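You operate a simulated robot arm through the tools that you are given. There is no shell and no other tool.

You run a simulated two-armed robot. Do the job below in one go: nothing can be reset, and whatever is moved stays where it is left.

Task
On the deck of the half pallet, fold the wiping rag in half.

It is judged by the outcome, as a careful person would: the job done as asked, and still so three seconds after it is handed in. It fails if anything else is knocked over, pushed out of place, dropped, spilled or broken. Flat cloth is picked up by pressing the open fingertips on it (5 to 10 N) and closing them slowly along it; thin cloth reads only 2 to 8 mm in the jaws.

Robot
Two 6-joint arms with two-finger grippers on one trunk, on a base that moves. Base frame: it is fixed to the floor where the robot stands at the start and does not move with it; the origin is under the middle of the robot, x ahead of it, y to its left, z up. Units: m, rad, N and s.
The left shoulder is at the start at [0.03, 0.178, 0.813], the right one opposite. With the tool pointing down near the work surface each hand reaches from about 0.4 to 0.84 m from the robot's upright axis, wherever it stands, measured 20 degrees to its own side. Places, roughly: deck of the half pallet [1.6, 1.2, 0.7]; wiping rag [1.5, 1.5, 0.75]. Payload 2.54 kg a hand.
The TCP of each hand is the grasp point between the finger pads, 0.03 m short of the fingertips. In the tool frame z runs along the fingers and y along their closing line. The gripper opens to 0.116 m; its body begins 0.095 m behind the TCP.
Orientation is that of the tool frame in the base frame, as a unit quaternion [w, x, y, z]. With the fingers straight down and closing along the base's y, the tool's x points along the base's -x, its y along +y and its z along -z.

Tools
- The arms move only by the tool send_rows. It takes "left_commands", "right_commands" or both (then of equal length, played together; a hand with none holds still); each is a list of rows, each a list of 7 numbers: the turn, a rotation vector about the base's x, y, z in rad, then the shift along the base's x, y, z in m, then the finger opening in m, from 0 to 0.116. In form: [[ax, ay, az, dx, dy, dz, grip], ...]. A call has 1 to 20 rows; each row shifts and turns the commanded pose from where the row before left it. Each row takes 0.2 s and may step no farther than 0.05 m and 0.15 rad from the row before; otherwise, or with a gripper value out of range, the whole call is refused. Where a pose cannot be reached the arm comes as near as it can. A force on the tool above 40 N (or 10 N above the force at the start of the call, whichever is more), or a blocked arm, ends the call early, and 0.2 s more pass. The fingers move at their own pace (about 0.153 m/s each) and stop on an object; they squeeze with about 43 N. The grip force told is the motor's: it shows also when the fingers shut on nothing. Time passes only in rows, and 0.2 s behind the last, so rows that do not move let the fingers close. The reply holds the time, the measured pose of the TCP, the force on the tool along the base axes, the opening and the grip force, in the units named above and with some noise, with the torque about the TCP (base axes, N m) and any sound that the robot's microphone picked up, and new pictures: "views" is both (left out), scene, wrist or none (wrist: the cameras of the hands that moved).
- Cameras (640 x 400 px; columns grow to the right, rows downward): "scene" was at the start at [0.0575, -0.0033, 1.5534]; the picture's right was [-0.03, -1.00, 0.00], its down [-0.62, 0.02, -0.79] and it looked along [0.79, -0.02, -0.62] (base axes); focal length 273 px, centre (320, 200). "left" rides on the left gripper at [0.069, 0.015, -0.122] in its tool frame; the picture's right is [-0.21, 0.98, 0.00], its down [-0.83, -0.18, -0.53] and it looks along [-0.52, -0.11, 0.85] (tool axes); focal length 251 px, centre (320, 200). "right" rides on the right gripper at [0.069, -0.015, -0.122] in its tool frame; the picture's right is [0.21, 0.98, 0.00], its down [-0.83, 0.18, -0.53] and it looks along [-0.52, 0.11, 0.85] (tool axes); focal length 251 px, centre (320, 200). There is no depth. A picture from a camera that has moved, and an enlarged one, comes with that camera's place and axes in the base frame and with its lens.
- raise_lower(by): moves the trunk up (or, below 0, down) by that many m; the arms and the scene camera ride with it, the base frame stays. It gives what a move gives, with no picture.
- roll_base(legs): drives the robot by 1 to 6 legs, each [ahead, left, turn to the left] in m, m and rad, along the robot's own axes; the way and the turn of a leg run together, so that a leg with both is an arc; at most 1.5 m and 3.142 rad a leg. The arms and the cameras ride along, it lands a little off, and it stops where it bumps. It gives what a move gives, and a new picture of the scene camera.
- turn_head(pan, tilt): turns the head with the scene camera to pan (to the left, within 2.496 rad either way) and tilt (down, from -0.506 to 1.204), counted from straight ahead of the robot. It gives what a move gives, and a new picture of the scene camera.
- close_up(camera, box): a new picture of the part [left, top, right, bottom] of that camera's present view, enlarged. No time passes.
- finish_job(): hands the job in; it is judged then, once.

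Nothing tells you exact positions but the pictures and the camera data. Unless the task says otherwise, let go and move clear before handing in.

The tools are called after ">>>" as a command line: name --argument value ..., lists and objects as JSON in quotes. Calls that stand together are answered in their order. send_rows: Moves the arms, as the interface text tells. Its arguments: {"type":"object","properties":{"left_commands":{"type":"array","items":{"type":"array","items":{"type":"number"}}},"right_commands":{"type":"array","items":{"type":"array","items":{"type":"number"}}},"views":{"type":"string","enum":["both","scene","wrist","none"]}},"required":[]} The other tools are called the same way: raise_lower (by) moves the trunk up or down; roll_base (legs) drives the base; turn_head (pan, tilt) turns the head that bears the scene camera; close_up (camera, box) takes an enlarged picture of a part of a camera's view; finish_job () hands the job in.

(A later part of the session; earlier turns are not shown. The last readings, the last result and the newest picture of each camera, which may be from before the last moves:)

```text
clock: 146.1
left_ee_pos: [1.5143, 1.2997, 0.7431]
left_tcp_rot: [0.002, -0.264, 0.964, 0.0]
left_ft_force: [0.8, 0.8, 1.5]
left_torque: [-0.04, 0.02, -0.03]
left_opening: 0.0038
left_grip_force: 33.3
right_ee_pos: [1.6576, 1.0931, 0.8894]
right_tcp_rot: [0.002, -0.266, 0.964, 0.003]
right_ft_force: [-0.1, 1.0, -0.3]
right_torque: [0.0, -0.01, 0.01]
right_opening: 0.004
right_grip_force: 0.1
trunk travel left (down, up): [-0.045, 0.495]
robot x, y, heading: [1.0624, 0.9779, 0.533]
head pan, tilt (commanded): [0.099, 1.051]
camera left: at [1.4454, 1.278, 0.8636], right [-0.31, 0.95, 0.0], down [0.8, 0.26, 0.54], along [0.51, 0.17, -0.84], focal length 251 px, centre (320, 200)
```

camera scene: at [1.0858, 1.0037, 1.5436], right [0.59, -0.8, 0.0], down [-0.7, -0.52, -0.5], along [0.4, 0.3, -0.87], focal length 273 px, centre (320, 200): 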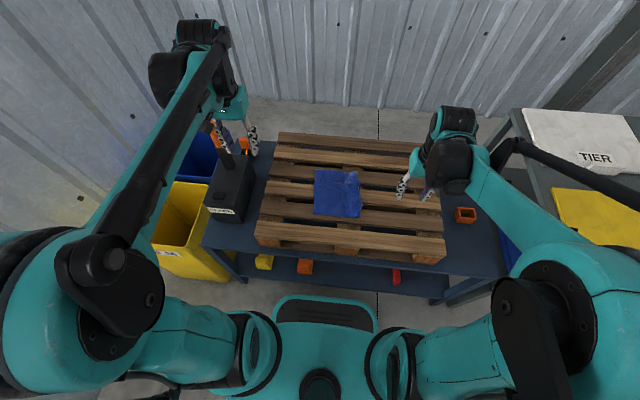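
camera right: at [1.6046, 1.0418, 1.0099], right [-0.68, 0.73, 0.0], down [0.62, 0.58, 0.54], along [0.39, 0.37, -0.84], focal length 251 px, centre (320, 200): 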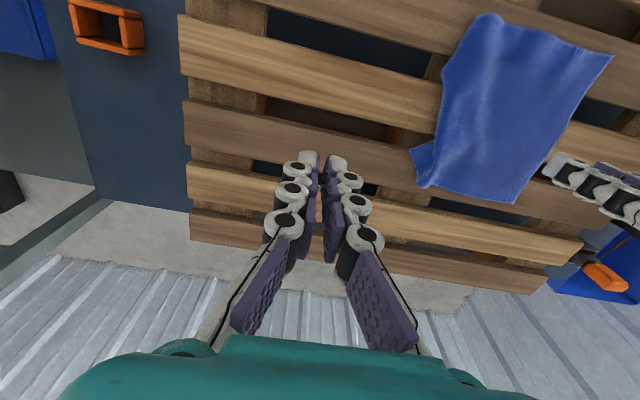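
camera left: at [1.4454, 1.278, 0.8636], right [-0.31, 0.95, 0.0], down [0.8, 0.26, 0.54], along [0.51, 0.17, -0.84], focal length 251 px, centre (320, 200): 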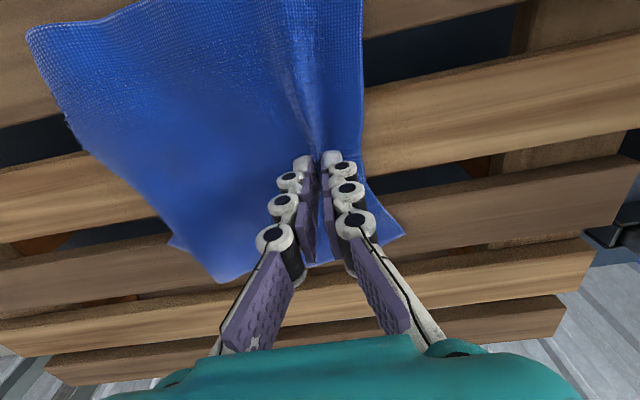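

Held. I'll lift it slightly and drag it to the left.

>>> send_rows --left_commands '[[0, 0, 0, -0.0025, 0.0043, 0.018, 0.0], [0, 0, 0, -0.0051, 0.0086, 0.018, 0.0], [0, 0, 0, -0.0127, 0.0215, 0.0, 0.0], [0, 0, 0, -0.0127, 0.0215, -0.002, 0.0], [0, 0, 0, -0.0127, 0.0215, -0.004, 0.0], [0, 0, 0, -0.0127, 0.0215, -0.005, 0.0], [0, 0, 0, -0.0127, 0.0215, -0.005, 0.0], [0, 0, 0, -0.0076, 0.0129, -0.005, 0.0], [0, 0, 0, 0, 0, 0, 0.0]]' --views "wrist"

>>> close_up --camera "scene" --box '[256, 140, 384, 220]'

>>> close_up --camera "right" --box '[360, 0, 640, 200]'

```text
clock: 148.1
left_ee_pos: [1.4349, 1.4337, 0.7551]
left_tcp_rot: [0.003, -0.265, 0.964, 0.0]
left_ft_force: [-0.5, 0.5, 0.6]
left_torque: [-0.06, -0.04, 0.02]
left_opening: 0.0035
left_grip_force: 34.4
right_ee_pos: [1.6579, 1.0932, 0.8894]
right_tcp_rot: [0.001, -0.266, 0.964, 0.002]
right_ft_force: [0.1, -0.7, -0.2]
right_torque: [0.03, -0.01, 0.01]
right_opening: 0.0039
right_grip_force: 0.0
trunk travel left (down, up): [-0.045, 0.495]
robot x, y, heading: [1.0562, 0.9825, 0.535]
head pan, tilt (commanded): [0.099, 1.051]
camera left: at [1.3665, 1.4116, 0.8765], right [-0.31, 0.95, 0.0], down [0.8, 0.26, 0.54], along [0.51, 0.17, -0.84], focal length 251 px, centre (320, 200)
```

left: 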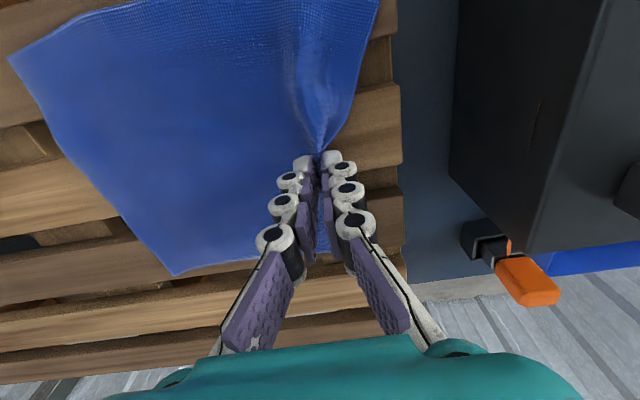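

```text
5.00 times, centred on (320, 180) of scene
camera zoom: at [1.0858, 1.0042, 1.5436], right [0.59, -0.8, 0.0], down [-0.7, -0.52, -0.5], along [0.4, 0.3, -0.87], focal length 1367 px, centre (320, 300)
```

zoom: 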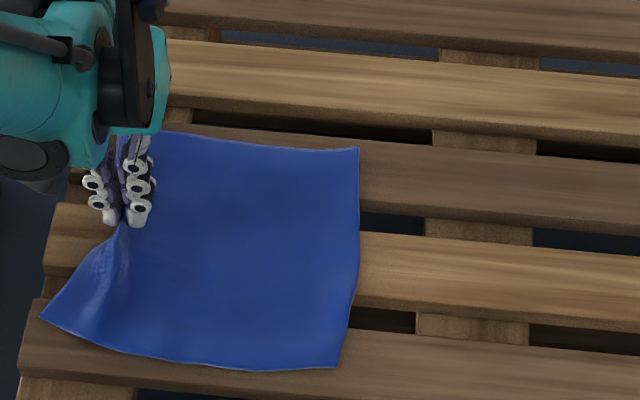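

```text
2.00 times, centred on (500, 100) of right
camera zoom: at [1.6048, 1.0419, 1.0097], right [-0.68, 0.73, 0.0], down [0.62, 0.58, 0.54], along [0.39, 0.37, -0.84], focal length 503 px, centre (-40, 400)
```

zoom: 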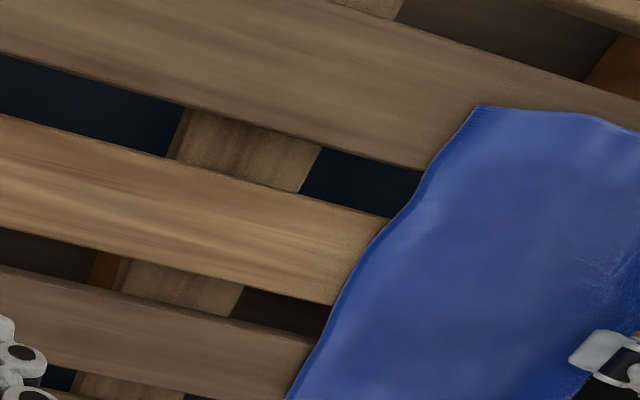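

The strip unrolled and the rag is now completely open and flat. I'll set this edge down and smooth out the pinch ridge, then slide the rag back to the middle of the deck.

>>> send_rows --left_commands '[[0, 0, 0, 0, 0, -0.007, 0.0], [0, 0, 0, 0, 0, -0.004, 0.0], [0, 0, 0, 0, 0, 0, 0.0]]' --views "none"

```text
clock: 148.9
left_ee_pos: [1.4335, 1.4335, 0.7453]
left_tcp_rot: [0.002, -0.265, 0.964, 0.0]
left_ft_force: [1.0, -0.2, 2.6]
left_torque: [-0.02, -0.02, 0.0]
left_opening: 0.0038
left_grip_force: 31.0
right_ee_pos: [1.6571, 1.0932, 0.8898]
right_tcp_rot: [0.001, -0.266, 0.964, 0.002]
right_ft_force: [-0.9, 0.1, -0.8]
right_torque: [-0.03, -0.01, 0.0]
right_opening: 0.004
right_grip_force: 0.1
trunk travel left (down, up): [-0.045, 0.495]
robot x, y, heading: [1.0537, 0.9834, 0.534]
head pan, tilt (commanded): [0.099, 1.051]
```

>>> send_rows --left_commands '[[0, 0, 0, 0, 0, -0.002, 0.0], [0, 0, 0, 0, 0, 0, 0.005], [0, 0, 0, 0, 0, 0, 0.01], [0, 0, 0, 0, 0, 0, 0.015], [0, 0, 0, 0, 0, 0, 0.02], [0, 0, 0, 0, 0, 0, 0.026], [0, 0, 0, 0, 0, 0, 0.032], [0, 0, 0, 0, 0, 0, 0.04], [0, 0, 0, 0, 0, 0.015, 0.045], [0, 0, 0, 0, 0, 0.04, 0.045], [0, 0, 0, 0, 0, 0.045, 0.045], [0, 0, 0, 0, 0, 0.045, 0.045], [0, 0, 0, 0, 0, 0.045, 0.045]]' --right_commands '[[0, 0, 0, -0.025, 0.035, 0, 0.036], [0, 0, 0, -0.025, 0.035, 0, 0.036], [0, 0, 0, -0.025, 0.035, 0, 0.036], [0, 0, 0, -0.025, 0.035, 0, 0.036], [0, 0, 0, -0.02, 0.03, 0, 0.036], [0, 0, 0, 0, 0, 0, 0.036], [0, 0, 0, 0, 0, 0, 0.036], [0, 0, 0, 0, 0, 0, 0.036], [0, 0, 0, 0, 0, 0, 0.036], [0, 0, 0, 0, 0, 0, 0.036], [0, 0, 0, 0, 0, 0, 0.036], [0, 0, 0, 0, 0, 0, 0.036], [0, 0, 0, 0, 0, 0, 0.036]]' --views "wrist"

>>> close_up --camera "scene" --box '[256, 140, 384, 220]'

```text
clock: 151.7
left_ee_pos: [1.4347, 1.4335, 0.9346]
left_tcp_rot: [0.003, -0.265, 0.964, 0.0]
left_ft_force: [-0.1, 0.3, 0.4]
left_torque: [0.0, -0.02, -0.05]
left_opening: 0.0452
left_grip_force: 0.0
right_ee_pos: [1.5359, 1.2639, 0.8869]
right_tcp_rot: [0.002, -0.265, 0.964, 0.002]
right_ft_force: [-0.6, 0.1, 0.4]
right_torque: [0.03, 0.02, 0.02]
right_opening: 0.0359
right_grip_force: 0.1
trunk travel left (down, up): [-0.045, 0.495]
robot x, y, heading: [1.0553, 0.9786, 0.533]
head pan, tilt (commanded): [0.099, 1.051]
camera right: at [1.484, 1.2123, 1.0071], right [-0.68, 0.73, 0.0], down [0.62, 0.58, 0.54], along [0.39, 0.37, -0.84], focal length 251 px, centre (320, 200)
camera left: at [1.3664, 1.4125, 1.0553], right [-0.31, 0.95, 0.0], down [0.8, 0.26, 0.54], along [0.51, 0.17, -0.84], focal length 251 px, centre (320, 200)
```

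right: 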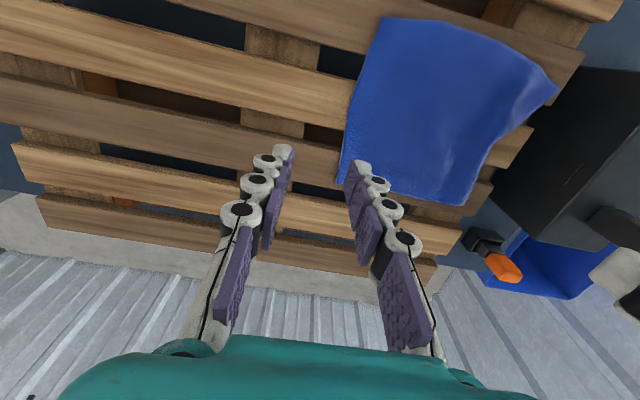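
left: 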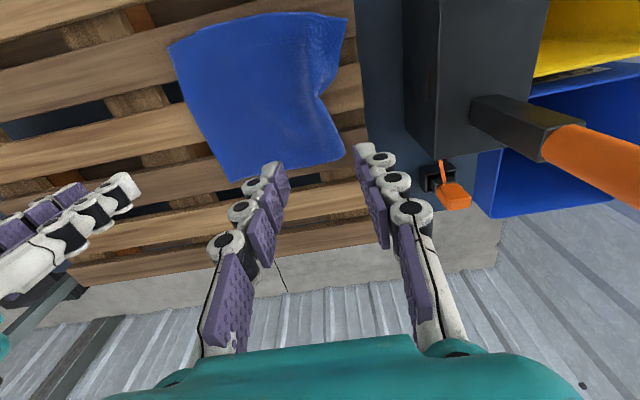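

```text
5.00 times, centred on (320, 180) of scene
camera zoom: at [1.0853, 1.0038, 1.5436], right [0.59, -0.8, 0.0], down [-0.7, -0.52, -0.5], along [0.4, 0.3, -0.87], focal length 1367 px, centre (320, 300)
```

zoom: 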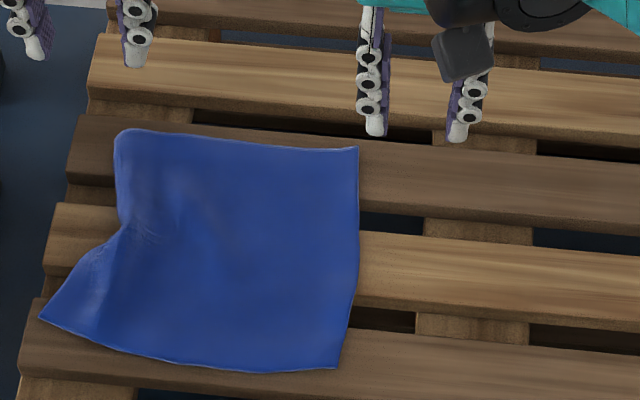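

The far-left corner got tucked again because I lifted while dragging. I'll pinch the right edge and drag the rag to the right without lifting, which should unroll that corner and keep the others flat.

>>> send_rows --right_commands '[[0, 0, 0, -0.0191, 0.0321, 0, 0.036], [0, 0, 0, -0.0191, 0.0321, -0.01, 0.036], [0, 0, 0, 0, 0, -0.04, 0.036], [0, 0, 0, 0, 0, -0.04, 0.036], [0, 0, 0, 0, 0, -0.02, 0.036], [0, 0, 0, 0, 0, 0, 0.036]]' --views "wrist"

>>> close_up --camera "right" --box '[200, 60, 480, 240]'

```text
clock: 153.1
left_ee_pos: [1.4357, 1.4354, 0.9336]
left_tcp_rot: [0.002, -0.265, 0.964, 0.0]
left_ft_force: [-0.2, 1.1, -0.2]
left_torque: [-0.01, 0.0, 0.02]
left_opening: 0.0449
left_grip_force: 0.0
right_ee_pos: [1.4998, 1.3258, 0.7765]
right_tcp_rot: [0.001, -0.265, 0.964, 0.002]
right_ft_force: [0.0, -0.4, 0.5]
right_torque: [0.01, 0.03, -0.03]
right_opening: 0.0359
right_grip_force: 0.0
trunk travel left (down, up): [-0.045, 0.495]
robot x, y, heading: [1.0582, 0.9753, 0.534]
head pan, tilt (commanded): [0.099, 1.051]
camera right: at [1.4479, 1.2753, 0.8975], right [-0.68, 0.73, 0.0], down [0.62, 0.58, 0.54], along [0.39, 0.37, -0.84], focal length 251 px, centre (320, 200)
```

right: 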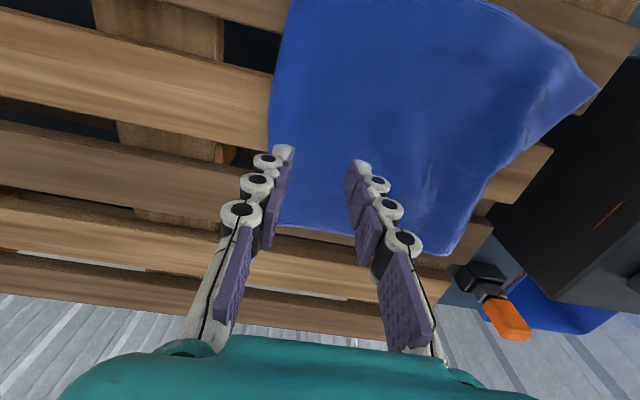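

```text
2.22 times, centred on (340, 150) of right
camera zoom: at [1.4479, 1.2753, 0.8975], right [-0.68, 0.73, 0.0], down [0.62, 0.58, 0.54], along [0.39, 0.37, -0.84], focal length 559 px, centre (276, 311)
```

zoom: 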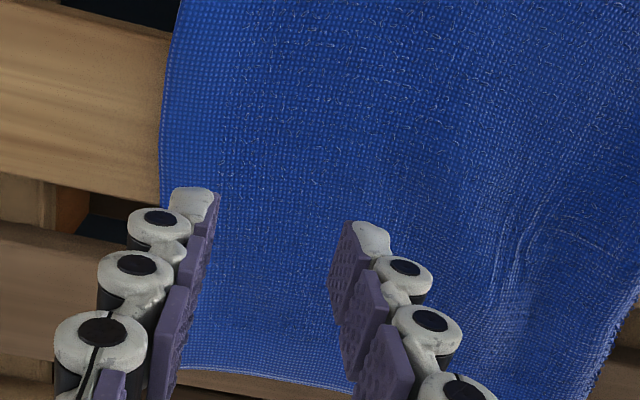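

>>> send_rows --right_commands '[[0, 0, 0, 0, 0, -0.02, 0.036], [0, 0, 0, 0, 0, -0.01, 0.036], [0, 0, 0, 0, 0, -0.002, 0.036], [0, 0, 0, 0, 0, 0, 0.036]]' --views "none"

```text
clock: 154.1
left_ee_pos: [1.435, 1.4349, 0.9329]
left_tcp_rot: [0.002, -0.264, 0.964, 0.0]
left_ft_force: [-0.1, -0.3, 0.8]
left_torque: [-0.03, 0.0, 0.0]
left_opening: 0.045
left_grip_force: 0.1
right_ee_pos: [1.4991, 1.3258, 0.7451]
right_tcp_rot: [0.001, -0.266, 0.964, 0.002]
right_ft_force: [-0.9, -0.1, -0.1]
right_torque: [0.02, 0.02, 0.0]
right_opening: 0.0359
right_grip_force: 0.0
trunk travel left (down, up): [-0.045, 0.495]
robot x, y, heading: [1.0531, 0.978, 0.537]
head pan, tilt (commanded): [0.099, 1.051]
```

>>> send_rows --right_commands '[[0, 0, 0, 0, 0, -0.0015, 0.036], [0, 0, 0, 0, 0, -0.001, 0.036], [0, 0, 0, 0, 0, 0, 0.036]]' --views "none"

```text
clock: 154.9
left_ee_pos: [1.4342, 1.4348, 0.9339]
left_tcp_rot: [0.003, -0.265, 0.964, 0.0]
left_ft_force: [-0.3, -0.6, 0.4]
left_torque: [0.02, 0.0, 0.01]
left_opening: 0.0448
left_grip_force: 0.1
right_ee_pos: [1.4982, 1.3274, 0.7446]
right_tcp_rot: [0.002, -0.266, 0.964, 0.003]
right_ft_force: [1.4, -0.9, 4.5]
right_torque: [-0.06, -0.07, -0.01]
right_opening: 0.0359
right_grip_force: 0.5
trunk travel left (down, up): [-0.045, 0.495]
robot x, y, heading: [1.0538, 0.9804, 0.537]
head pan, tilt (commanded): [0.099, 1.051]
```

>>> send_rows --right_commands '[[0, 0, 0, 0, 0, -0.0008, 0.034], [0, 0, 0, 0, 0, 0, 0.03], [0, 0, 0, 0, 0, 0, 0.026], [0, 0, 0, 0, 0, 0, 0.022], [0, 0, 0, 0, 0, 0, 0.018], [0, 0, 0, 0, 0, 0, 0.014], [0, 0, 0, 0, 0, 0, 0.01], [0, 0, 0, 0, 0, 0, 0.005], [0, 0, 0, 0, 0, 0, 0.0], [0, 0, 0, 0, 0, 0, 0.0]]' --views "wrist"

```text
clock: 157.1
left_ee_pos: [1.4345, 1.435, 0.9329]
left_tcp_rot: [0.004, -0.265, 0.964, -0.001]
left_ft_force: [0.5, -1.0, 0.6]
left_torque: [0.03, -0.02, -0.01]
left_opening: 0.0449
left_grip_force: 0.1
right_ee_pos: [1.4989, 1.3251, 0.7428]
right_tcp_rot: [0.001, -0.265, 0.964, 0.002]
right_ft_force: [0.8, -0.7, 2.1]
right_torque: [0.02, 0.02, -0.06]
right_opening: 0.0044
right_grip_force: 36.4
trunk travel left (down, up): [-0.045, 0.495]
robot x, y, heading: [1.0554, 0.9814, 0.534]
head pan, tilt (commanded): [0.099, 1.051]
camera right: at [1.4462, 1.2755, 0.8631], right [-0.68, 0.73, 0.0], down [0.62, 0.58, 0.54], along [0.39, 0.37, -0.84], focal length 251 px, centre (320, 200)
```

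right: 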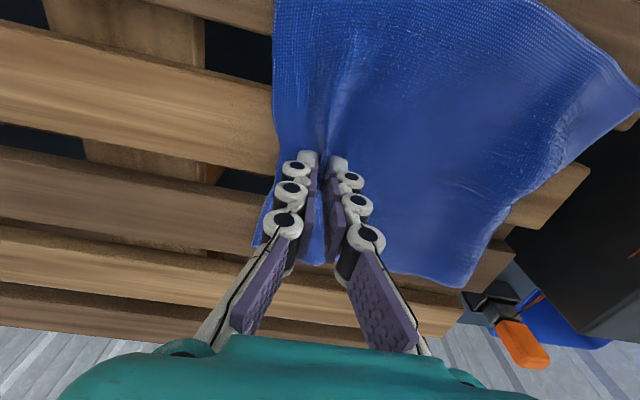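

>>> send_rows --right_commands '[[0, 0, 0, 0.0051, -0.0086, 0.002, 0.0], [0, 0, 0, 0.0102, -0.0172, 0.0, 0.0], [0, 0, 0, 0.0102, -0.0172, 0, 0.0], [0, 0, 0, 0.0102, -0.0172, 0, 0.0], [0, 0, 0, 0.0102, -0.0172, 0, 0.0], [0, 0, 0, 0.0102, -0.0172, 0, 0.0], [0, 0, 0, 0.0102, -0.0172, 0, 0.0], [0, 0, 0, 0, 0, 0, 0.0]]' --views "wrist"

>>> close_up --camera "scene" --box '[256, 140, 384, 220]'

```text
clock: 158.9
left_ee_pos: [1.4345, 1.4337, 0.9341]
left_tcp_rot: [0.002, -0.265, 0.964, 0.0]
left_ft_force: [0.2, 0.2, -0.5]
left_torque: [-0.04, -0.02, 0.0]
left_opening: 0.0452
left_grip_force: 0.0
right_ee_pos: [1.5648, 1.2144, 0.7445]
right_tcp_rot: [0.001, -0.265, 0.964, 0.002]
right_ft_force: [0.7, 0.3, -1.6]
right_torque: [0.05, 0.02, 0.0]
right_opening: 0.0059
right_grip_force: 36.5
trunk travel left (down, up): [-0.045, 0.495]
robot x, y, heading: [1.0579, 0.982, 0.533]
head pan, tilt (commanded): [0.099, 1.051]
camera right: at [1.5123, 1.1641, 0.8659], right [-0.68, 0.73, 0.0], down [0.62, 0.58, 0.54], along [0.39, 0.37, -0.84], focal length 251 px, centre (320, 200)
```

right: 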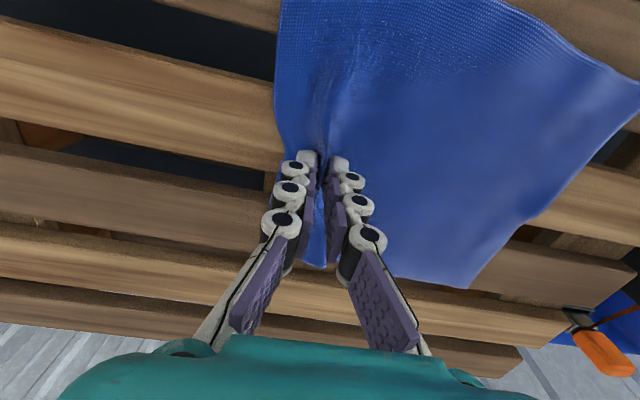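

```text
5.00 times, centred on (320, 180) of scene
camera zoom: at [1.0857, 1.0043, 1.5436], right [0.59, -0.8, 0.0], down [-0.7, -0.52, -0.5], along [0.4, 0.3, -0.87], focal length 1367 px, centre (320, 300)
```

zoom: 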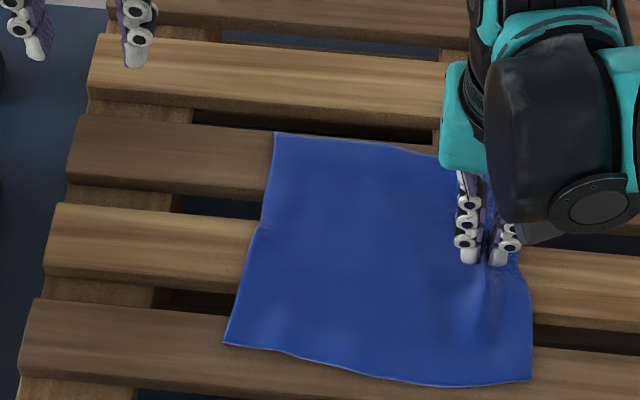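

The rag is now flat with square corners. I'll press down and open the right hand to smooth its ridge.

>>> send_rows --right_commands '[[0, 0, 0, 0, 0, -0.002, 0.0], [0, 0, 0, 0, 0, -0.0008, 0.002], [0, 0, 0, 0, 0, 0, 0.007], [0, 0, 0, 0, 0, 0, 0.012], [0, 0, 0, 0, 0, 0, 0.017], [0, 0, 0, 0, 0, 0, 0.022], [0, 0, 0, 0, 0, 0, 0.028], [0, 0, 0, 0, 0, 0, 0.034], [0, 0, 0, 0, 0, 0, 0.042], [0, 0, 0, 0, 0, 0, 0.05], [0, 0, 0, 0, 0, 0.015, 0.05], [0, 0, 0, 0, 0, 0.03, 0.05], [0, 0, 0, 0.0203, -0.0344, 0.03, 0.05], [0, 0, 0, 0.0203, -0.0344, 0.02, 0.05], [0, 0, 0, 0.0203, -0.0344, 0.0, 0.05]]' --views "none"

>>> close_up --camera "scene" --box '[264, 140, 392, 220]'

>>> close_up --camera "right" --box '[260, 0, 640, 240]'

```text
clock: 162.1
left_ee_pos: [1.4343, 1.4338, 0.9347]
left_tcp_rot: [0.002, -0.265, 0.964, -0.001]
left_ft_force: [0.4, 0.8, -0.1]
left_torque: [0.04, 0.02, 0.03]
left_opening: 0.045
left_grip_force: 0.0
right_ee_pos: [1.6242, 1.1132, 0.836]
right_tcp_rot: [0.001, -0.266, 0.964, 0.003]
right_ft_force: [0.5, -0.3, -0.3]
right_torque: [0.05, 0.05, 0.03]
right_opening: 0.0499
right_grip_force: 0.1
trunk travel left (down, up): [-0.045, 0.495]
robot x, y, heading: [1.0556, 0.9827, 0.533]
head pan, tilt (commanded): [0.099, 1.051]
```

```text
5.00 times, centred on (328, 180) of scene
camera zoom: at [1.0863, 1.0037, 1.5435], right [0.59, -0.8, 0.0], down [-0.7, -0.52, -0.5], along [0.4, 0.3, -0.87], focal length 1367 px, centre (280, 300)
```

zoom: 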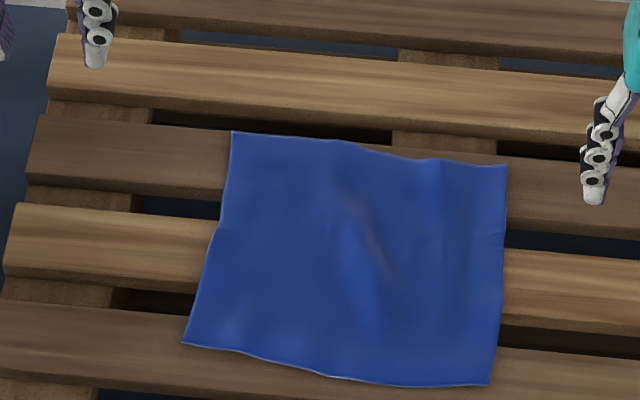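

```text
1.67 times, centred on (450, 120) of right
camera zoom: at [1.5733, 1.0615, 0.9564], right [-0.69, 0.73, 0.0], down [0.62, 0.58, 0.54], along [0.39, 0.37, -0.84], focal length 419 px, centre (103, 333)
```

zoom: 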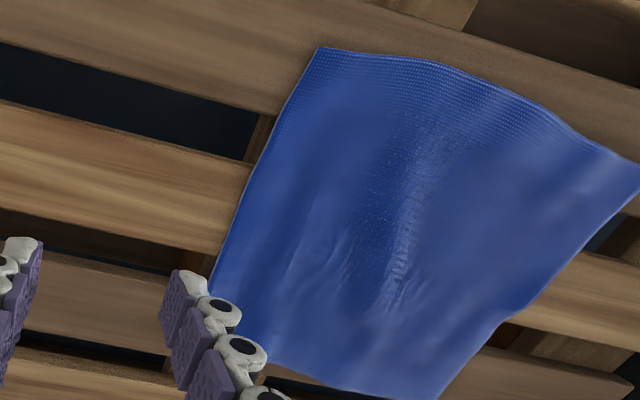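

The rag is now perfectly flat and well placed: near edge on the fifth slat, far edge on the third, clear of everything. This time I'll hold the near edge close to both corners, hang the rag, and lower it so the far edge tucks under – a natural half fold. Moving both hands over the near corners.

>>> send_rows --left_commands '[[0, 0, -0.025, -0.0015, -0.0326, 0, 0.036], [0, 0, -0.025, -0.0015, -0.0326, 0, 0.036], [0, 0, 0, -0.0015, -0.0326, 0, 0.036], [0, 0, 0, -0.0014, -0.0325, 0, 0.036], [0, 0, 0, 0, 0, -0.045, 0.036], [0, 0, 0, 0, 0, -0.045, 0.036], [0, 0, 0, 0, 0, -0.045, 0.036], [0, 0, 0, 0, 0, -0.02, 0.036], [0, 0, 0, 0, 0, 0, 0.036]]' --right_commands '[[0, 0, -0.025, -0.0316, 0.0144, 0, 0.036], [0, 0, -0.025, -0.0316, 0.0144, 0, 0.036], [0, 0, 0, -0.0316, 0.0144, 0, 0.036], [0, 0, 0, -0.0315, 0.0142, 0, 0.036], [0, 0, 0, 0, 0, -0.03, 0.036], [0, 0, 0, 0, 0, -0.02, 0.036], [0, 0, 0, 0, 0, 0, 0.036], [0, 0, 0, 0, 0, 0, 0.036], [0, 0, 0, 0, 0, 0, 0.036]]' --views "wrist"

>>> close_up --camera "scene" --box '[264, 140, 392, 220]'

```text
clock: 164.1
left_ee_pos: [1.4278, 1.3039, 0.7778]
left_tcp_rot: [0.002, -0.24, 0.971, 0.0]
left_ft_force: [-0.3, -0.5, 0.4]
left_torque: [-0.01, -0.01, -0.03]
left_opening: 0.0361
left_grip_force: 0.1
right_ee_pos: [1.4992, 1.1684, 0.7883]
right_tcp_rot: [0.001, -0.242, 0.97, 0.002]
right_ft_force: [-0.2, 0.0, 0.6]
right_torque: [0.0, 0.02, 0.04]
right_opening: 0.0359
right_grip_force: 0.1
trunk travel left (down, up): [-0.045, 0.495]
robot x, y, heading: [1.0563, 0.9823, 0.538]
head pan, tilt (commanded): [0.099, 1.051]
camera right: at [1.4439, 1.1197, 0.9087], right [-0.65, 0.76, 0.0], down [0.64, 0.54, 0.54], along [0.41, 0.35, -0.84], focal length 251 px, centre (320, 200)
camera left: at [1.3586, 1.2848, 0.8998], right [-0.27, 0.96, 0.0], down [0.81, 0.22, 0.54], along [0.52, 0.14, -0.84], focal length 251 px, centre (320, 200)
```

right: 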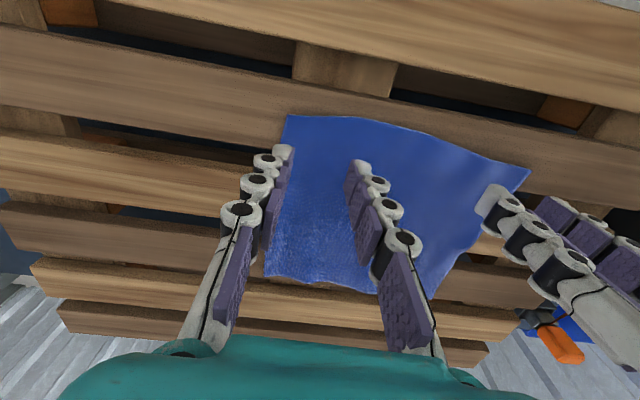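
left: 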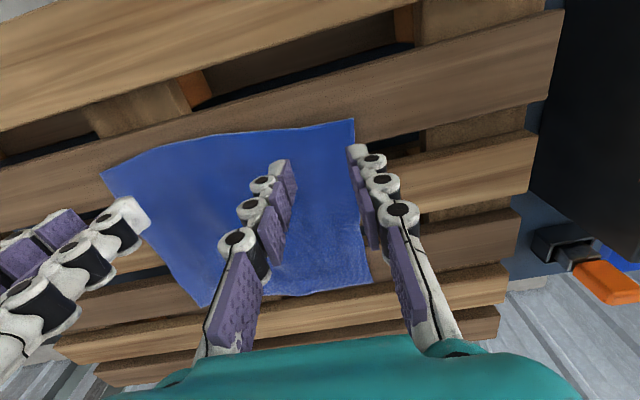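

```text
5.00 times, centred on (328, 180) of scene
camera zoom: at [1.0857, 1.0042, 1.5436], right [0.59, -0.8, 0.0], down [-0.7, -0.52, -0.5], along [0.4, 0.3, -0.87], focal length 1367 px, centre (280, 300)
```

zoom: 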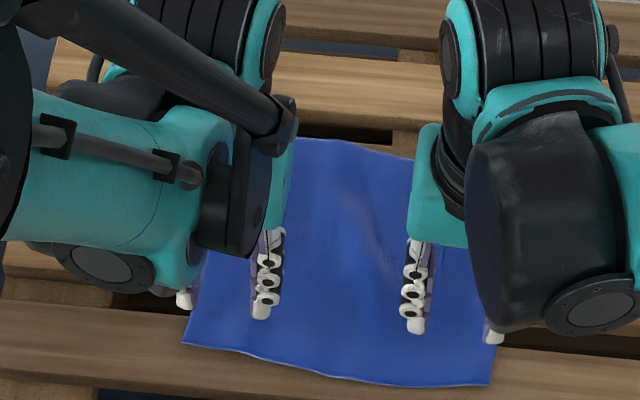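

>>> send_rows --left_commands '[[0, 0, 0, 0.0046, -0.0089, 0, 0.036], [0, 0, 0, 0, 0, -0.015, 0.036], [0, 0, 0, 0, 0, -0.012, 0.036], [0, 0, 0, 0, 0, -0.004, 0.036], [0, 0, 0, 0, 0, 0, 0.036]]' --right_commands '[[0, 0, 0, -0.0046, 0.0089, 0, 0.036], [0, 0, 0, 0, 0, -0.02, 0.036], [0, 0, 0, 0, 0, -0.017, 0.036], [0, 0, 0, 0, 0, -0.004, 0.036], [0, 0, 0, 0, 0, 0, 0.036]]' --views "wrist"

```text
clock: 165.3
left_ee_pos: [1.4331, 1.2954, 0.7486]
left_tcp_rot: [0.001, -0.24, 0.971, -0.001]
left_ft_force: [0.6, 0.2, 0.1]
left_torque: [-0.01, 0.01, 0.03]
left_opening: 0.036
left_grip_force: 0.1
right_ee_pos: [1.4945, 1.1778, 0.746]
right_tcp_rot: [0.002, -0.242, 0.97, 0.003]
right_ft_force: [-0.6, -0.3, -0.1]
right_torque: [-0.04, -0.02, 0.01]
right_opening: 0.0359
right_grip_force: 0.0
trunk travel left (down, up): [-0.045, 0.495]
robot x, y, heading: [1.0571, 0.9805, 0.538]
head pan, tilt (commanded): [0.099, 1.051]
camera right: at [1.4404, 1.129, 0.8668], right [-0.65, 0.76, 0.0], down [0.64, 0.54, 0.54], along [0.41, 0.35, -0.84], focal length 251 px, centre (320, 200)
camera left: at [1.3643, 1.277, 0.8699], right [-0.27, 0.96, 0.0], down [0.81, 0.22, 0.54], along [0.52, 0.14, -0.84], focal length 251 px, centre (320, 200)
```

right: 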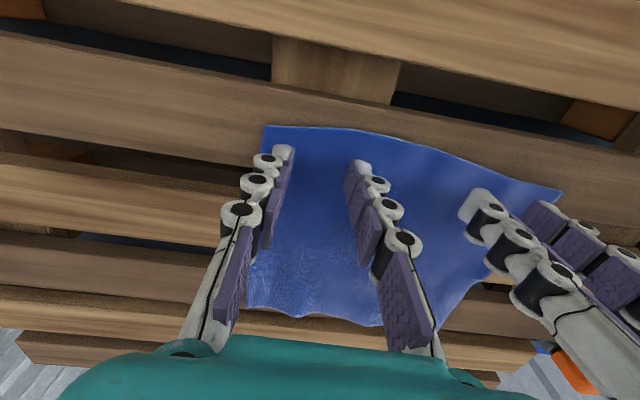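
left: 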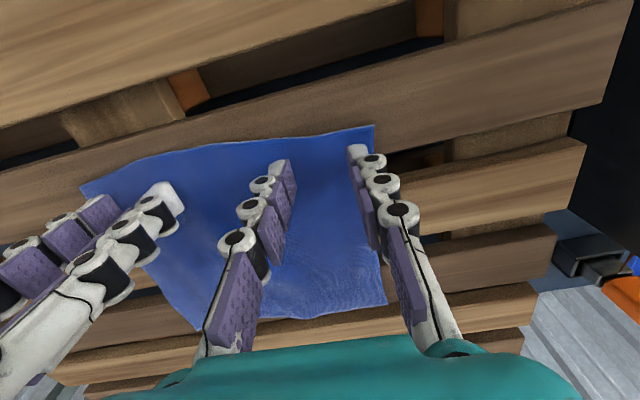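

>>> send_rows --left_commands '[[0, 0, 0, 0, 0, -0.003, 0.036], [0, 0, 0, 0, 0, -0.002, 0.036], [0, 0, 0, 0, 0, 0, 0.036]]' --right_commands '[[0, 0, 0, 0, 0, -0.001, 0.036], [0, 0, 0, 0, 0, -0.001, 0.036], [0, 0, 0, 0, 0, 0, 0.036]]' --views "none"

```text
clock: 166.1
left_ee_pos: [1.4326, 1.2941, 0.7434]
left_tcp_rot: [0.002, -0.24, 0.971, 0.0]
left_ft_force: [1.2, 0.9, 5.6]
left_torque: [0.04, -0.02, 0.01]
left_opening: 0.0361
left_grip_force: 0.0
right_ee_pos: [1.4945, 1.1778, 0.7446]
right_tcp_rot: [0.003, -0.242, 0.97, 0.002]
right_ft_force: [0.4, 0.1, 2.3]
right_torque: [-0.01, 0.02, -0.02]
right_opening: 0.0362
right_grip_force: 0.3
trunk travel left (down, up): [-0.045, 0.495]
robot x, y, heading: [1.0616, 0.9785, 0.536]
head pan, tilt (commanded): [0.099, 1.051]
```

>>> send_rows --left_commands '[[0, 0, 0, 0, 0, -0.0006, 0.036], [0, 0, 0, 0.0003, -0.0006, 0, 0.032], [0, 0, 0, 0.0003, -0.0006, 0, 0.028], [0, 0, 0, 0.0003, -0.0006, 0, 0.024], [0, 0, 0, 0.0003, -0.0006, 0, 0.02], [0, 0, 0, 0.0003, -0.0006, 0, 0.016], [0, 0, 0, 0.0003, -0.0006, 0, 0.012]]' --right_commands '[[0, 0, 0, 0, 0, -0.0015, 0.036], [0, 0, 0, -0.0003, 0.0006, 0, 0.032], [0, 0, 0, -0.0003, 0.0006, 0, 0.028], [0, 0, 0, -0.0003, 0.0006, 0, 0.024], [0, 0, 0, -0.0003, 0.0006, 0, 0.02], [0, 0, 0, -0.0003, 0.0006, 0, 0.016], [0, 0, 0, -0.0003, 0.0006, 0, 0.012]]' --views "wrist"

```text
clock: 167.7
left_ee_pos: [1.4354, 1.2908, 0.7421]
left_tcp_rot: [0.003, -0.239, 0.971, 0.0]
left_ft_force: [0.2, -1.2, 2.7]
left_torque: [-0.05, -0.01, 0.02]
left_opening: 0.0123
left_grip_force: 0.0
right_ee_pos: [1.4912, 1.1803, 0.7444]
right_tcp_rot: [0.002, -0.241, 0.97, 0.002]
right_ft_force: [-1.2, 0.0, 3.6]
right_torque: [0.0, 0.07, -0.02]
right_opening: 0.012
right_grip_force: 0.5
trunk travel left (down, up): [-0.045, 0.495]
robot x, y, heading: [1.0586, 0.9818, 0.534]
head pan, tilt (commanded): [0.099, 1.051]
camera right: at [1.4379, 1.1327, 0.8636], right [-0.65, 0.76, 0.0], down [0.64, 0.54, 0.54], along [0.41, 0.35, -0.84], focal length 251 px, centre (320, 200)
camera left: at [1.3654, 1.2724, 0.8642], right [-0.27, 0.96, 0.0], down [0.81, 0.22, 0.54], along [0.52, 0.14, -0.84], focal length 251 px, centre (320, 200)
```

right: 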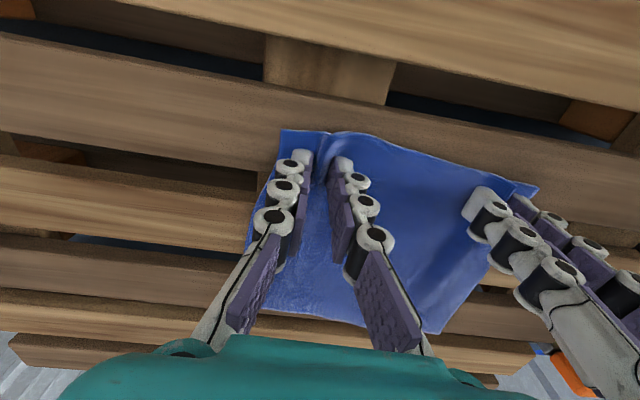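
left: 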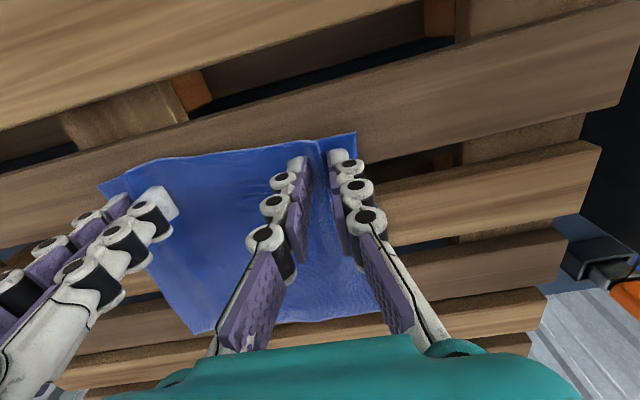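

>>> send_rows --left_commands '[[0, 0, 0, 0, 0, -0.0005, 0.008], [0, 0, 0, 0.0003, -0.0006, 0, 0.004], [0, 0, 0, 0.0003, -0.0006, 0, 0.0], [0, 0, 0, 0, 0, 0, 0.0], [0, 0, 0, 0, 0, 0.005, 0.0]]' --right_commands '[[0, 0, 0, 0, 0, -0.0005, 0.008], [0, 0, 0, -0.0003, 0.0006, 0, 0.004], [0, 0, 0, -0.0003, 0.0006, 0, 0.0], [0, 0, 0, 0, 0, 0, 0.0], [0, 0, 0, 0, 0, 0.005, 0.0]]' --views "wrist"

```text
clock: 168.9
left_ee_pos: [1.4363, 1.2887, 0.7475]
left_tcp_rot: [0.003, -0.241, 0.97, 0.0]
left_ft_force: [7.7, -14.5, -0.1]
left_torque: [-0.41, -0.21, -0.04]
left_opening: 0.0046
left_grip_force: 33.2
right_ee_pos: [1.4923, 1.1829, 0.7474]
right_tcp_rot: [0.002, -0.241, 0.97, 0.003]
right_ft_force: [-7.3, 13.9, 1.1]
right_torque: [0.4, 0.2, -0.03]
right_opening: 0.0043
right_grip_force: 32.8
trunk travel left (down, up): [-0.045, 0.495]
robot x, y, heading: [1.0541, 0.9766, 0.542]
head pan, tilt (commanded): [0.099, 1.051]
camera right: at [1.4375, 1.1341, 0.8681], right [-0.65, 0.76, 0.0], down [0.64, 0.54, 0.54], along [0.41, 0.35, -0.84], focal length 251 px, centre (320, 200)
camera left: at [1.3668, 1.2705, 0.8684], right [-0.27, 0.96, 0.0], down [0.81, 0.22, 0.54], along [0.52, 0.14, -0.84], focal length 251 px, centre (320, 200)
```

right: 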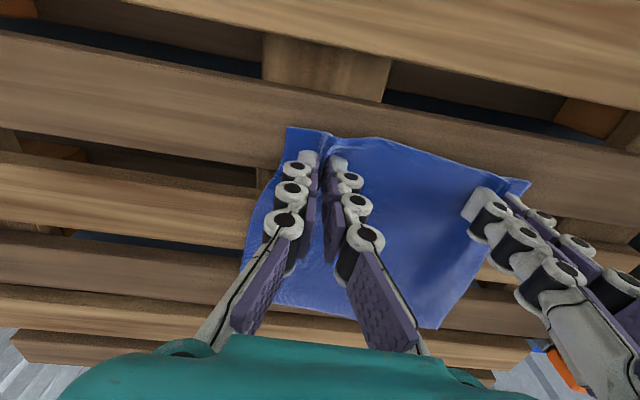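
left: 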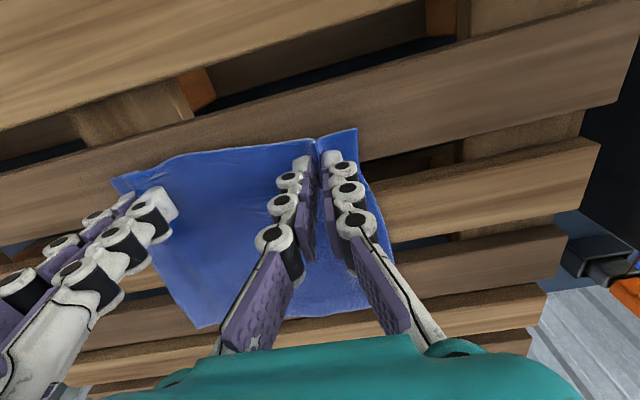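

Both grips hold evenly, close to the corners. I'll swing the near edge up and over along an arc about the far edge, so the far edge stays where it is on the deck, stopping when the rag stands upright.

>>> send_rows --left_commands '[[0, 0, 0, 0.004, 0.0015, 0.0185, 0.0], [0, 0, 0, 0.004, 0.0015, 0.0185, 0.0], [0, 0, 0, 0.0073, 0.0038, 0.02, 0.0], [0, 0, 0, 0.0073, 0.0038, 0.02, 0.0], [0, 0, 0, 0.0116, 0.006, 0.017, 0.0], [0, 0, 0, 0.0116, 0.006, 0.017, 0.0], [0, 0, 0, 0.0151, 0.0079, 0.013, 0.0], [0, 0, 0, 0.0151, 0.0079, 0.013, 0.0], [0, 0, 0, 0.0176, 0.0092, 0.008, 0.0], [0, 0, 0, 0.0176, 0.0092, 0.008, 0.0], [0, 0, 0, 0.0189, 0.0099, 0.003, 0.0], [0, 0, 0, 0.0189, 0.0099, 0.002, 0.0], [0, 0, 0, 0, 0, 0, 0.0]]' --right_commands '[[0, 0, 0, 0.0036, 0.0025, 0.0185, 0.0], [0, 0, 0, 0.0036, 0.0025, 0.0185, 0.0], [0, 0, 0, 0.0073, 0.0038, 0.02, 0.0], [0, 0, 0, 0.0073, 0.0038, 0.02, 0.0], [0, 0, 0, 0.0116, 0.006, 0.017, 0.0], [0, 0, 0, 0.0116, 0.006, 0.017, 0.0], [0, 0, 0, 0.0151, 0.0079, 0.013, 0.0], [0, 0, 0, 0.0151, 0.0079, 0.013, 0.0], [0, 0, 0, 0.0176, 0.0092, 0.008, 0.0], [0, 0, 0, 0.0176, 0.0092, 0.008, 0.0], [0, 0, 0, 0.0189, 0.0099, 0.003, 0.0], [0, 0, 0, 0.0189, 0.0099, 0.002, 0.0], [0, 0, 0, 0, 0, 0, 0.0]]' --views "wrist"

>>> close_up --camera "scene" --box '[272, 110, 400, 190]'

```text
clock: 171.7
left_ee_pos: [1.5843, 1.365, 0.9042]
left_tcp_rot: [0.003, -0.24, 0.971, -0.001]
left_ft_force: [4.8, -11.2, 0.7]
left_torque: [-0.33, -0.16, 0.02]
left_opening: 0.0043
left_grip_force: 33.3
right_ee_pos: [1.6406, 1.2607, 0.9057]
right_tcp_rot: [0.001, -0.242, 0.97, 0.002]
right_ft_force: [-5.7, 10.4, 0.1]
right_torque: [0.33, 0.14, -0.04]
right_opening: 0.0041
right_grip_force: 33.1
trunk travel left (down, up): [-0.045, 0.495]
robot x, y, heading: [1.0572, 0.9801, 0.537]
head pan, tilt (commanded): [0.099, 1.051]
camera right: at [1.5859, 1.2124, 1.026], right [-0.65, 0.76, 0.0], down [0.64, 0.54, 0.54], along [0.41, 0.35, -0.84], focal length 251 px, centre (320, 200)
camera left: at [1.5151, 1.3466, 1.0265], right [-0.27, 0.96, 0.0], down [0.81, 0.22, 0.54], along [0.52, 0.14, -0.84], focal length 251 px, centre (320, 200)
```

right: 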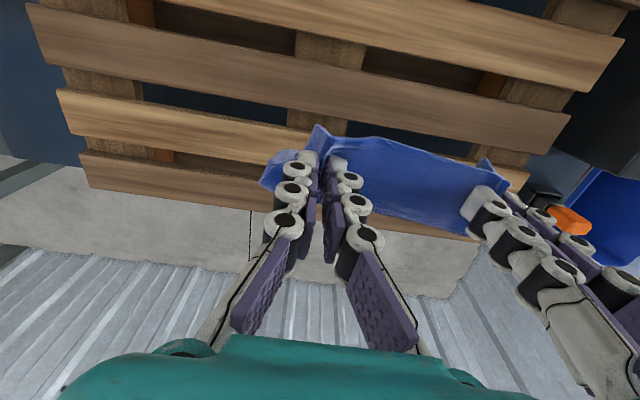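
left: 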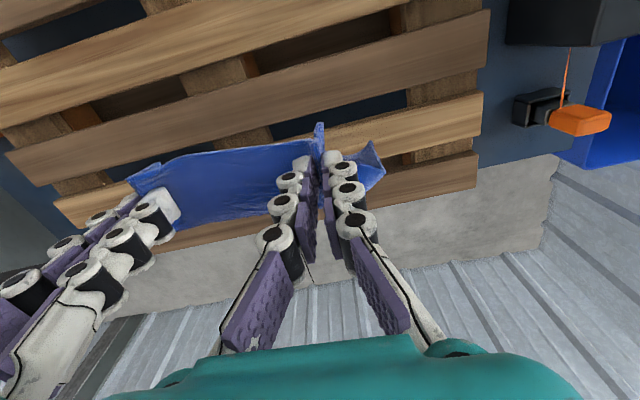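

```text
5.00 times, centred on (336, 150) of scene
camera zoom: at [1.0853, 1.004, 1.5436], right [0.59, -0.8, 0.0], down [-0.7, -0.52, -0.5], along [0.4, 0.3, -0.87], focal length 1367 px, centre (240, 450)
```

zoom: 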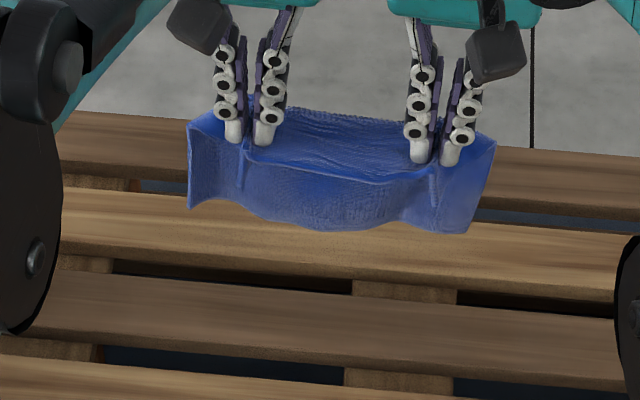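

The rag hangs well, its bottom edge parallel to the slats. I'll lift it a touch, bring it nearer over the middle of the deck, and lower until the bottom edge touches.

>>> send_rows --left_commands '[[0, 0, 0, 0, 0, 0.03, 0.0], [0, 0, 0, -0.0266, -0.0139, 0.01, 0.0], [0, 0, 0, -0.0266, -0.0139, 0.0, 0.0], [0, 0, 0, -0.0266, -0.0139, 0.0, 0.0], [0, 0, 0, 0, 0, 0, 0.0], [0, 0, 0, 0, 0, -0.02, 0.0], [0, 0, 0, 0, 0, -0.02, 0.0], [0, 0, 0, 0, 0, 0, 0.0], [0, 0, 0, 0, 0, 0, 0.0]]' --right_commands '[[0, 0, 0, 0, 0, 0.03, 0.0], [0, 0, 0, -0.0266, -0.0139, 0.01, 0.0], [0, 0, 0, -0.0266, -0.0139, 0.0, 0.0], [0, 0, 0, -0.0266, -0.0139, 0.0, 0.0], [0, 0, 0, 0, 0, 0, 0.0], [0, 0, 0, 0, 0, -0.02, 0.0], [0, 0, 0, 0, 0, -0.02, 0.0], [0, 0, 0, 0, 0, 0, 0.0], [0, 0, 0, 0, 0, 0, 0.0]]' --views "wrist"

>>> close_up --camera "scene" --box '[272, 120, 400, 200]'

```text
clock: 173.7
left_ee_pos: [1.5048, 1.3236, 0.9059]
left_tcp_rot: [0.002, -0.241, 0.971, -0.001]
left_ft_force: [5.9, -9.5, 0.7]
left_torque: [-0.31, -0.14, 0.0]
left_opening: 0.0044
left_grip_force: 33.3
right_ee_pos: [1.5608, 1.2212, 0.9039]
right_tcp_rot: [0.001, -0.242, 0.97, 0.003]
right_ft_force: [-4.7, 9.9, -0.1]
right_torque: [0.3, 0.15, -0.05]
right_opening: 0.0039
right_grip_force: 33.0
trunk travel left (down, up): [-0.045, 0.495]
robot x, y, heading: [1.0559, 0.9797, 0.533]
head pan, tilt (commanded): [0.099, 1.051]
camera right: at [1.5067, 1.1722, 1.0249], right [-0.65, 0.76, 0.0], down [0.64, 0.54, 0.54], along [0.41, 0.35, -0.84], focal length 251 px, centre (320, 200)
camera left: at [1.4355, 1.3058, 1.0269], right [-0.27, 0.96, 0.0], down [0.81, 0.22, 0.54], along [0.52, 0.14, -0.84], focal length 251 px, centre (320, 200)
```

right: 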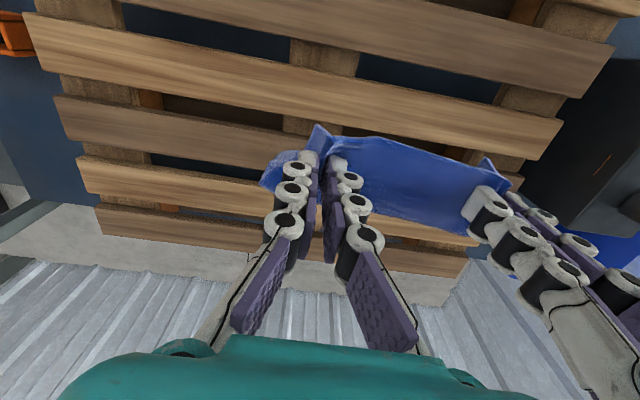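
left: 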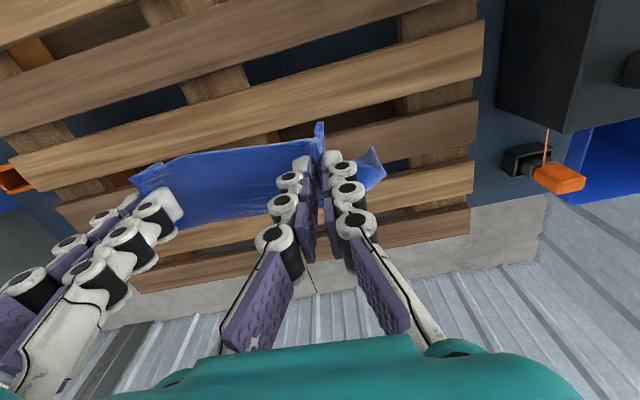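

```text
5.00 times, centred on (336, 160) of scene
camera zoom: at [1.0859, 1.0043, 1.5436], right [0.59, -0.8, 0.0], down [-0.7, -0.52, -0.5], along [0.4, 0.29, -0.87], focal length 1367 px, centre (240, 400)
```

zoom: 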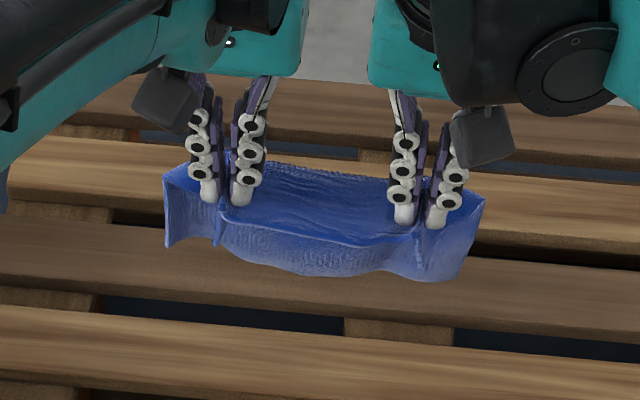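

The bottom edge hangs about 4–5 cm beyond the hands. I'll lower until it touches, then move the hands further away while lowering, so that the bottom edge stays behind (nearer to the robot) and the belly forms on the far side.

>>> send_rows --left_commands '[[0, 0, 0, 0, 0, -0.02, 0.0], [0, 0, 0, 0, 0, -0.022, 0.0], [0, 0, 0, 0.0177, 0.0093, -0.008, 0.0], [0, 0, 0, 0.0177, 0.0093, -0.008, 0.0], [0, 0, 0, 0.0177, 0.0093, -0.008, 0.0], [0, 0, 0, 0.0177, 0.0093, -0.008, 0.0], [0, 0, 0, 0, 0, 0, 0.0]]' --right_commands '[[0, 0, 0, 0, 0, -0.02, 0.0], [0, 0, 0, 0, 0, -0.022, 0.0], [0, 0, 0, 0.0177, 0.0093, -0.008, 0.0], [0, 0, 0, 0.0177, 0.0093, -0.008, 0.0], [0, 0, 0, 0.0177, 0.0093, -0.008, 0.0], [0, 0, 0, 0.0177, 0.0093, -0.008, 0.0], [0, 0, 0, 0, 0, 0, 0.0]]' --views "wrist"

>>> close_up --camera "scene" --box '[272, 120, 400, 200]'

```text
clock: 175.3
left_ee_pos: [1.5753, 1.3608, 0.8305]
left_tcp_rot: [0.003, -0.24, 0.971, 0.0]
left_ft_force: [6.1, -13.3, 0.4]
left_torque: [-0.35, -0.18, -0.04]
left_opening: 0.0043
left_grip_force: 32.7
right_ee_pos: [1.6314, 1.2565, 0.8314]
right_tcp_rot: [0.002, -0.241, 0.97, 0.002]
right_ft_force: [-6.0, 11.9, -0.2]
right_torque: [0.34, 0.18, -0.04]
right_opening: 0.0039
right_grip_force: 33.0
trunk travel left (down, up): [-0.045, 0.495]
robot x, y, heading: [1.0567, 0.978, 0.54]
head pan, tilt (commanded): [0.099, 1.051]
camera right: at [1.5764, 1.2085, 0.9519], right [-0.65, 0.76, 0.0], down [0.64, 0.54, 0.54], along [0.41, 0.35, -0.84], focal length 251 px, centre (320, 200)
camera left: at [1.5061, 1.3437, 0.9518], right [-0.27, 0.96, 0.0], down [0.81, 0.22, 0.54], along [0.52, 0.14, -0.84], focal length 251 px, centre (320, 200)
```

right: 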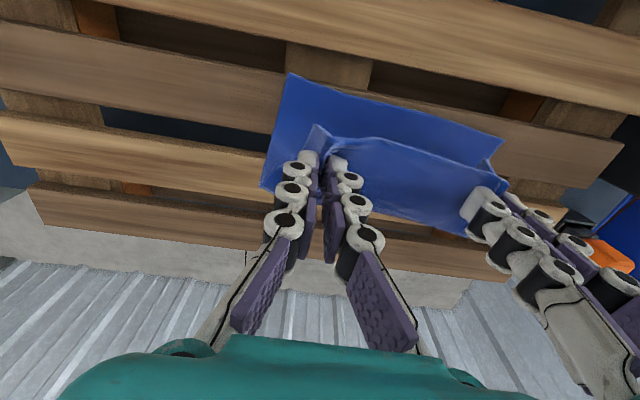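
left: 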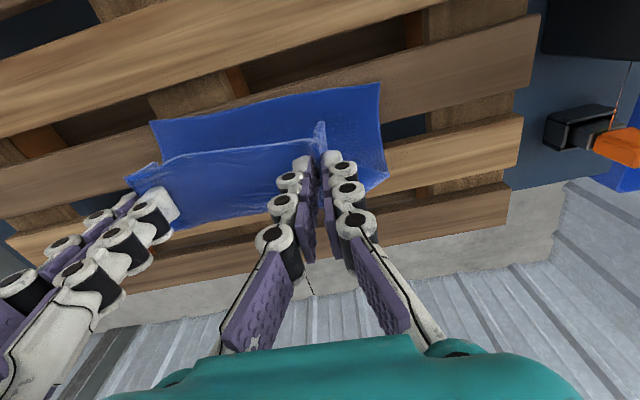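

```text
5.00 times, centred on (336, 160) of scene
camera zoom: at [1.0853, 1.004, 1.5436], right [0.59, -0.8, 0.0], down [-0.7, -0.52, -0.5], along [0.4, 0.3, -0.87], focal length 1367 px, centre (240, 400)
```

zoom: 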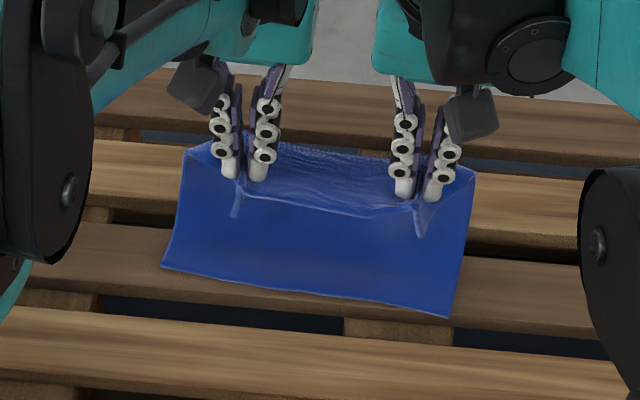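

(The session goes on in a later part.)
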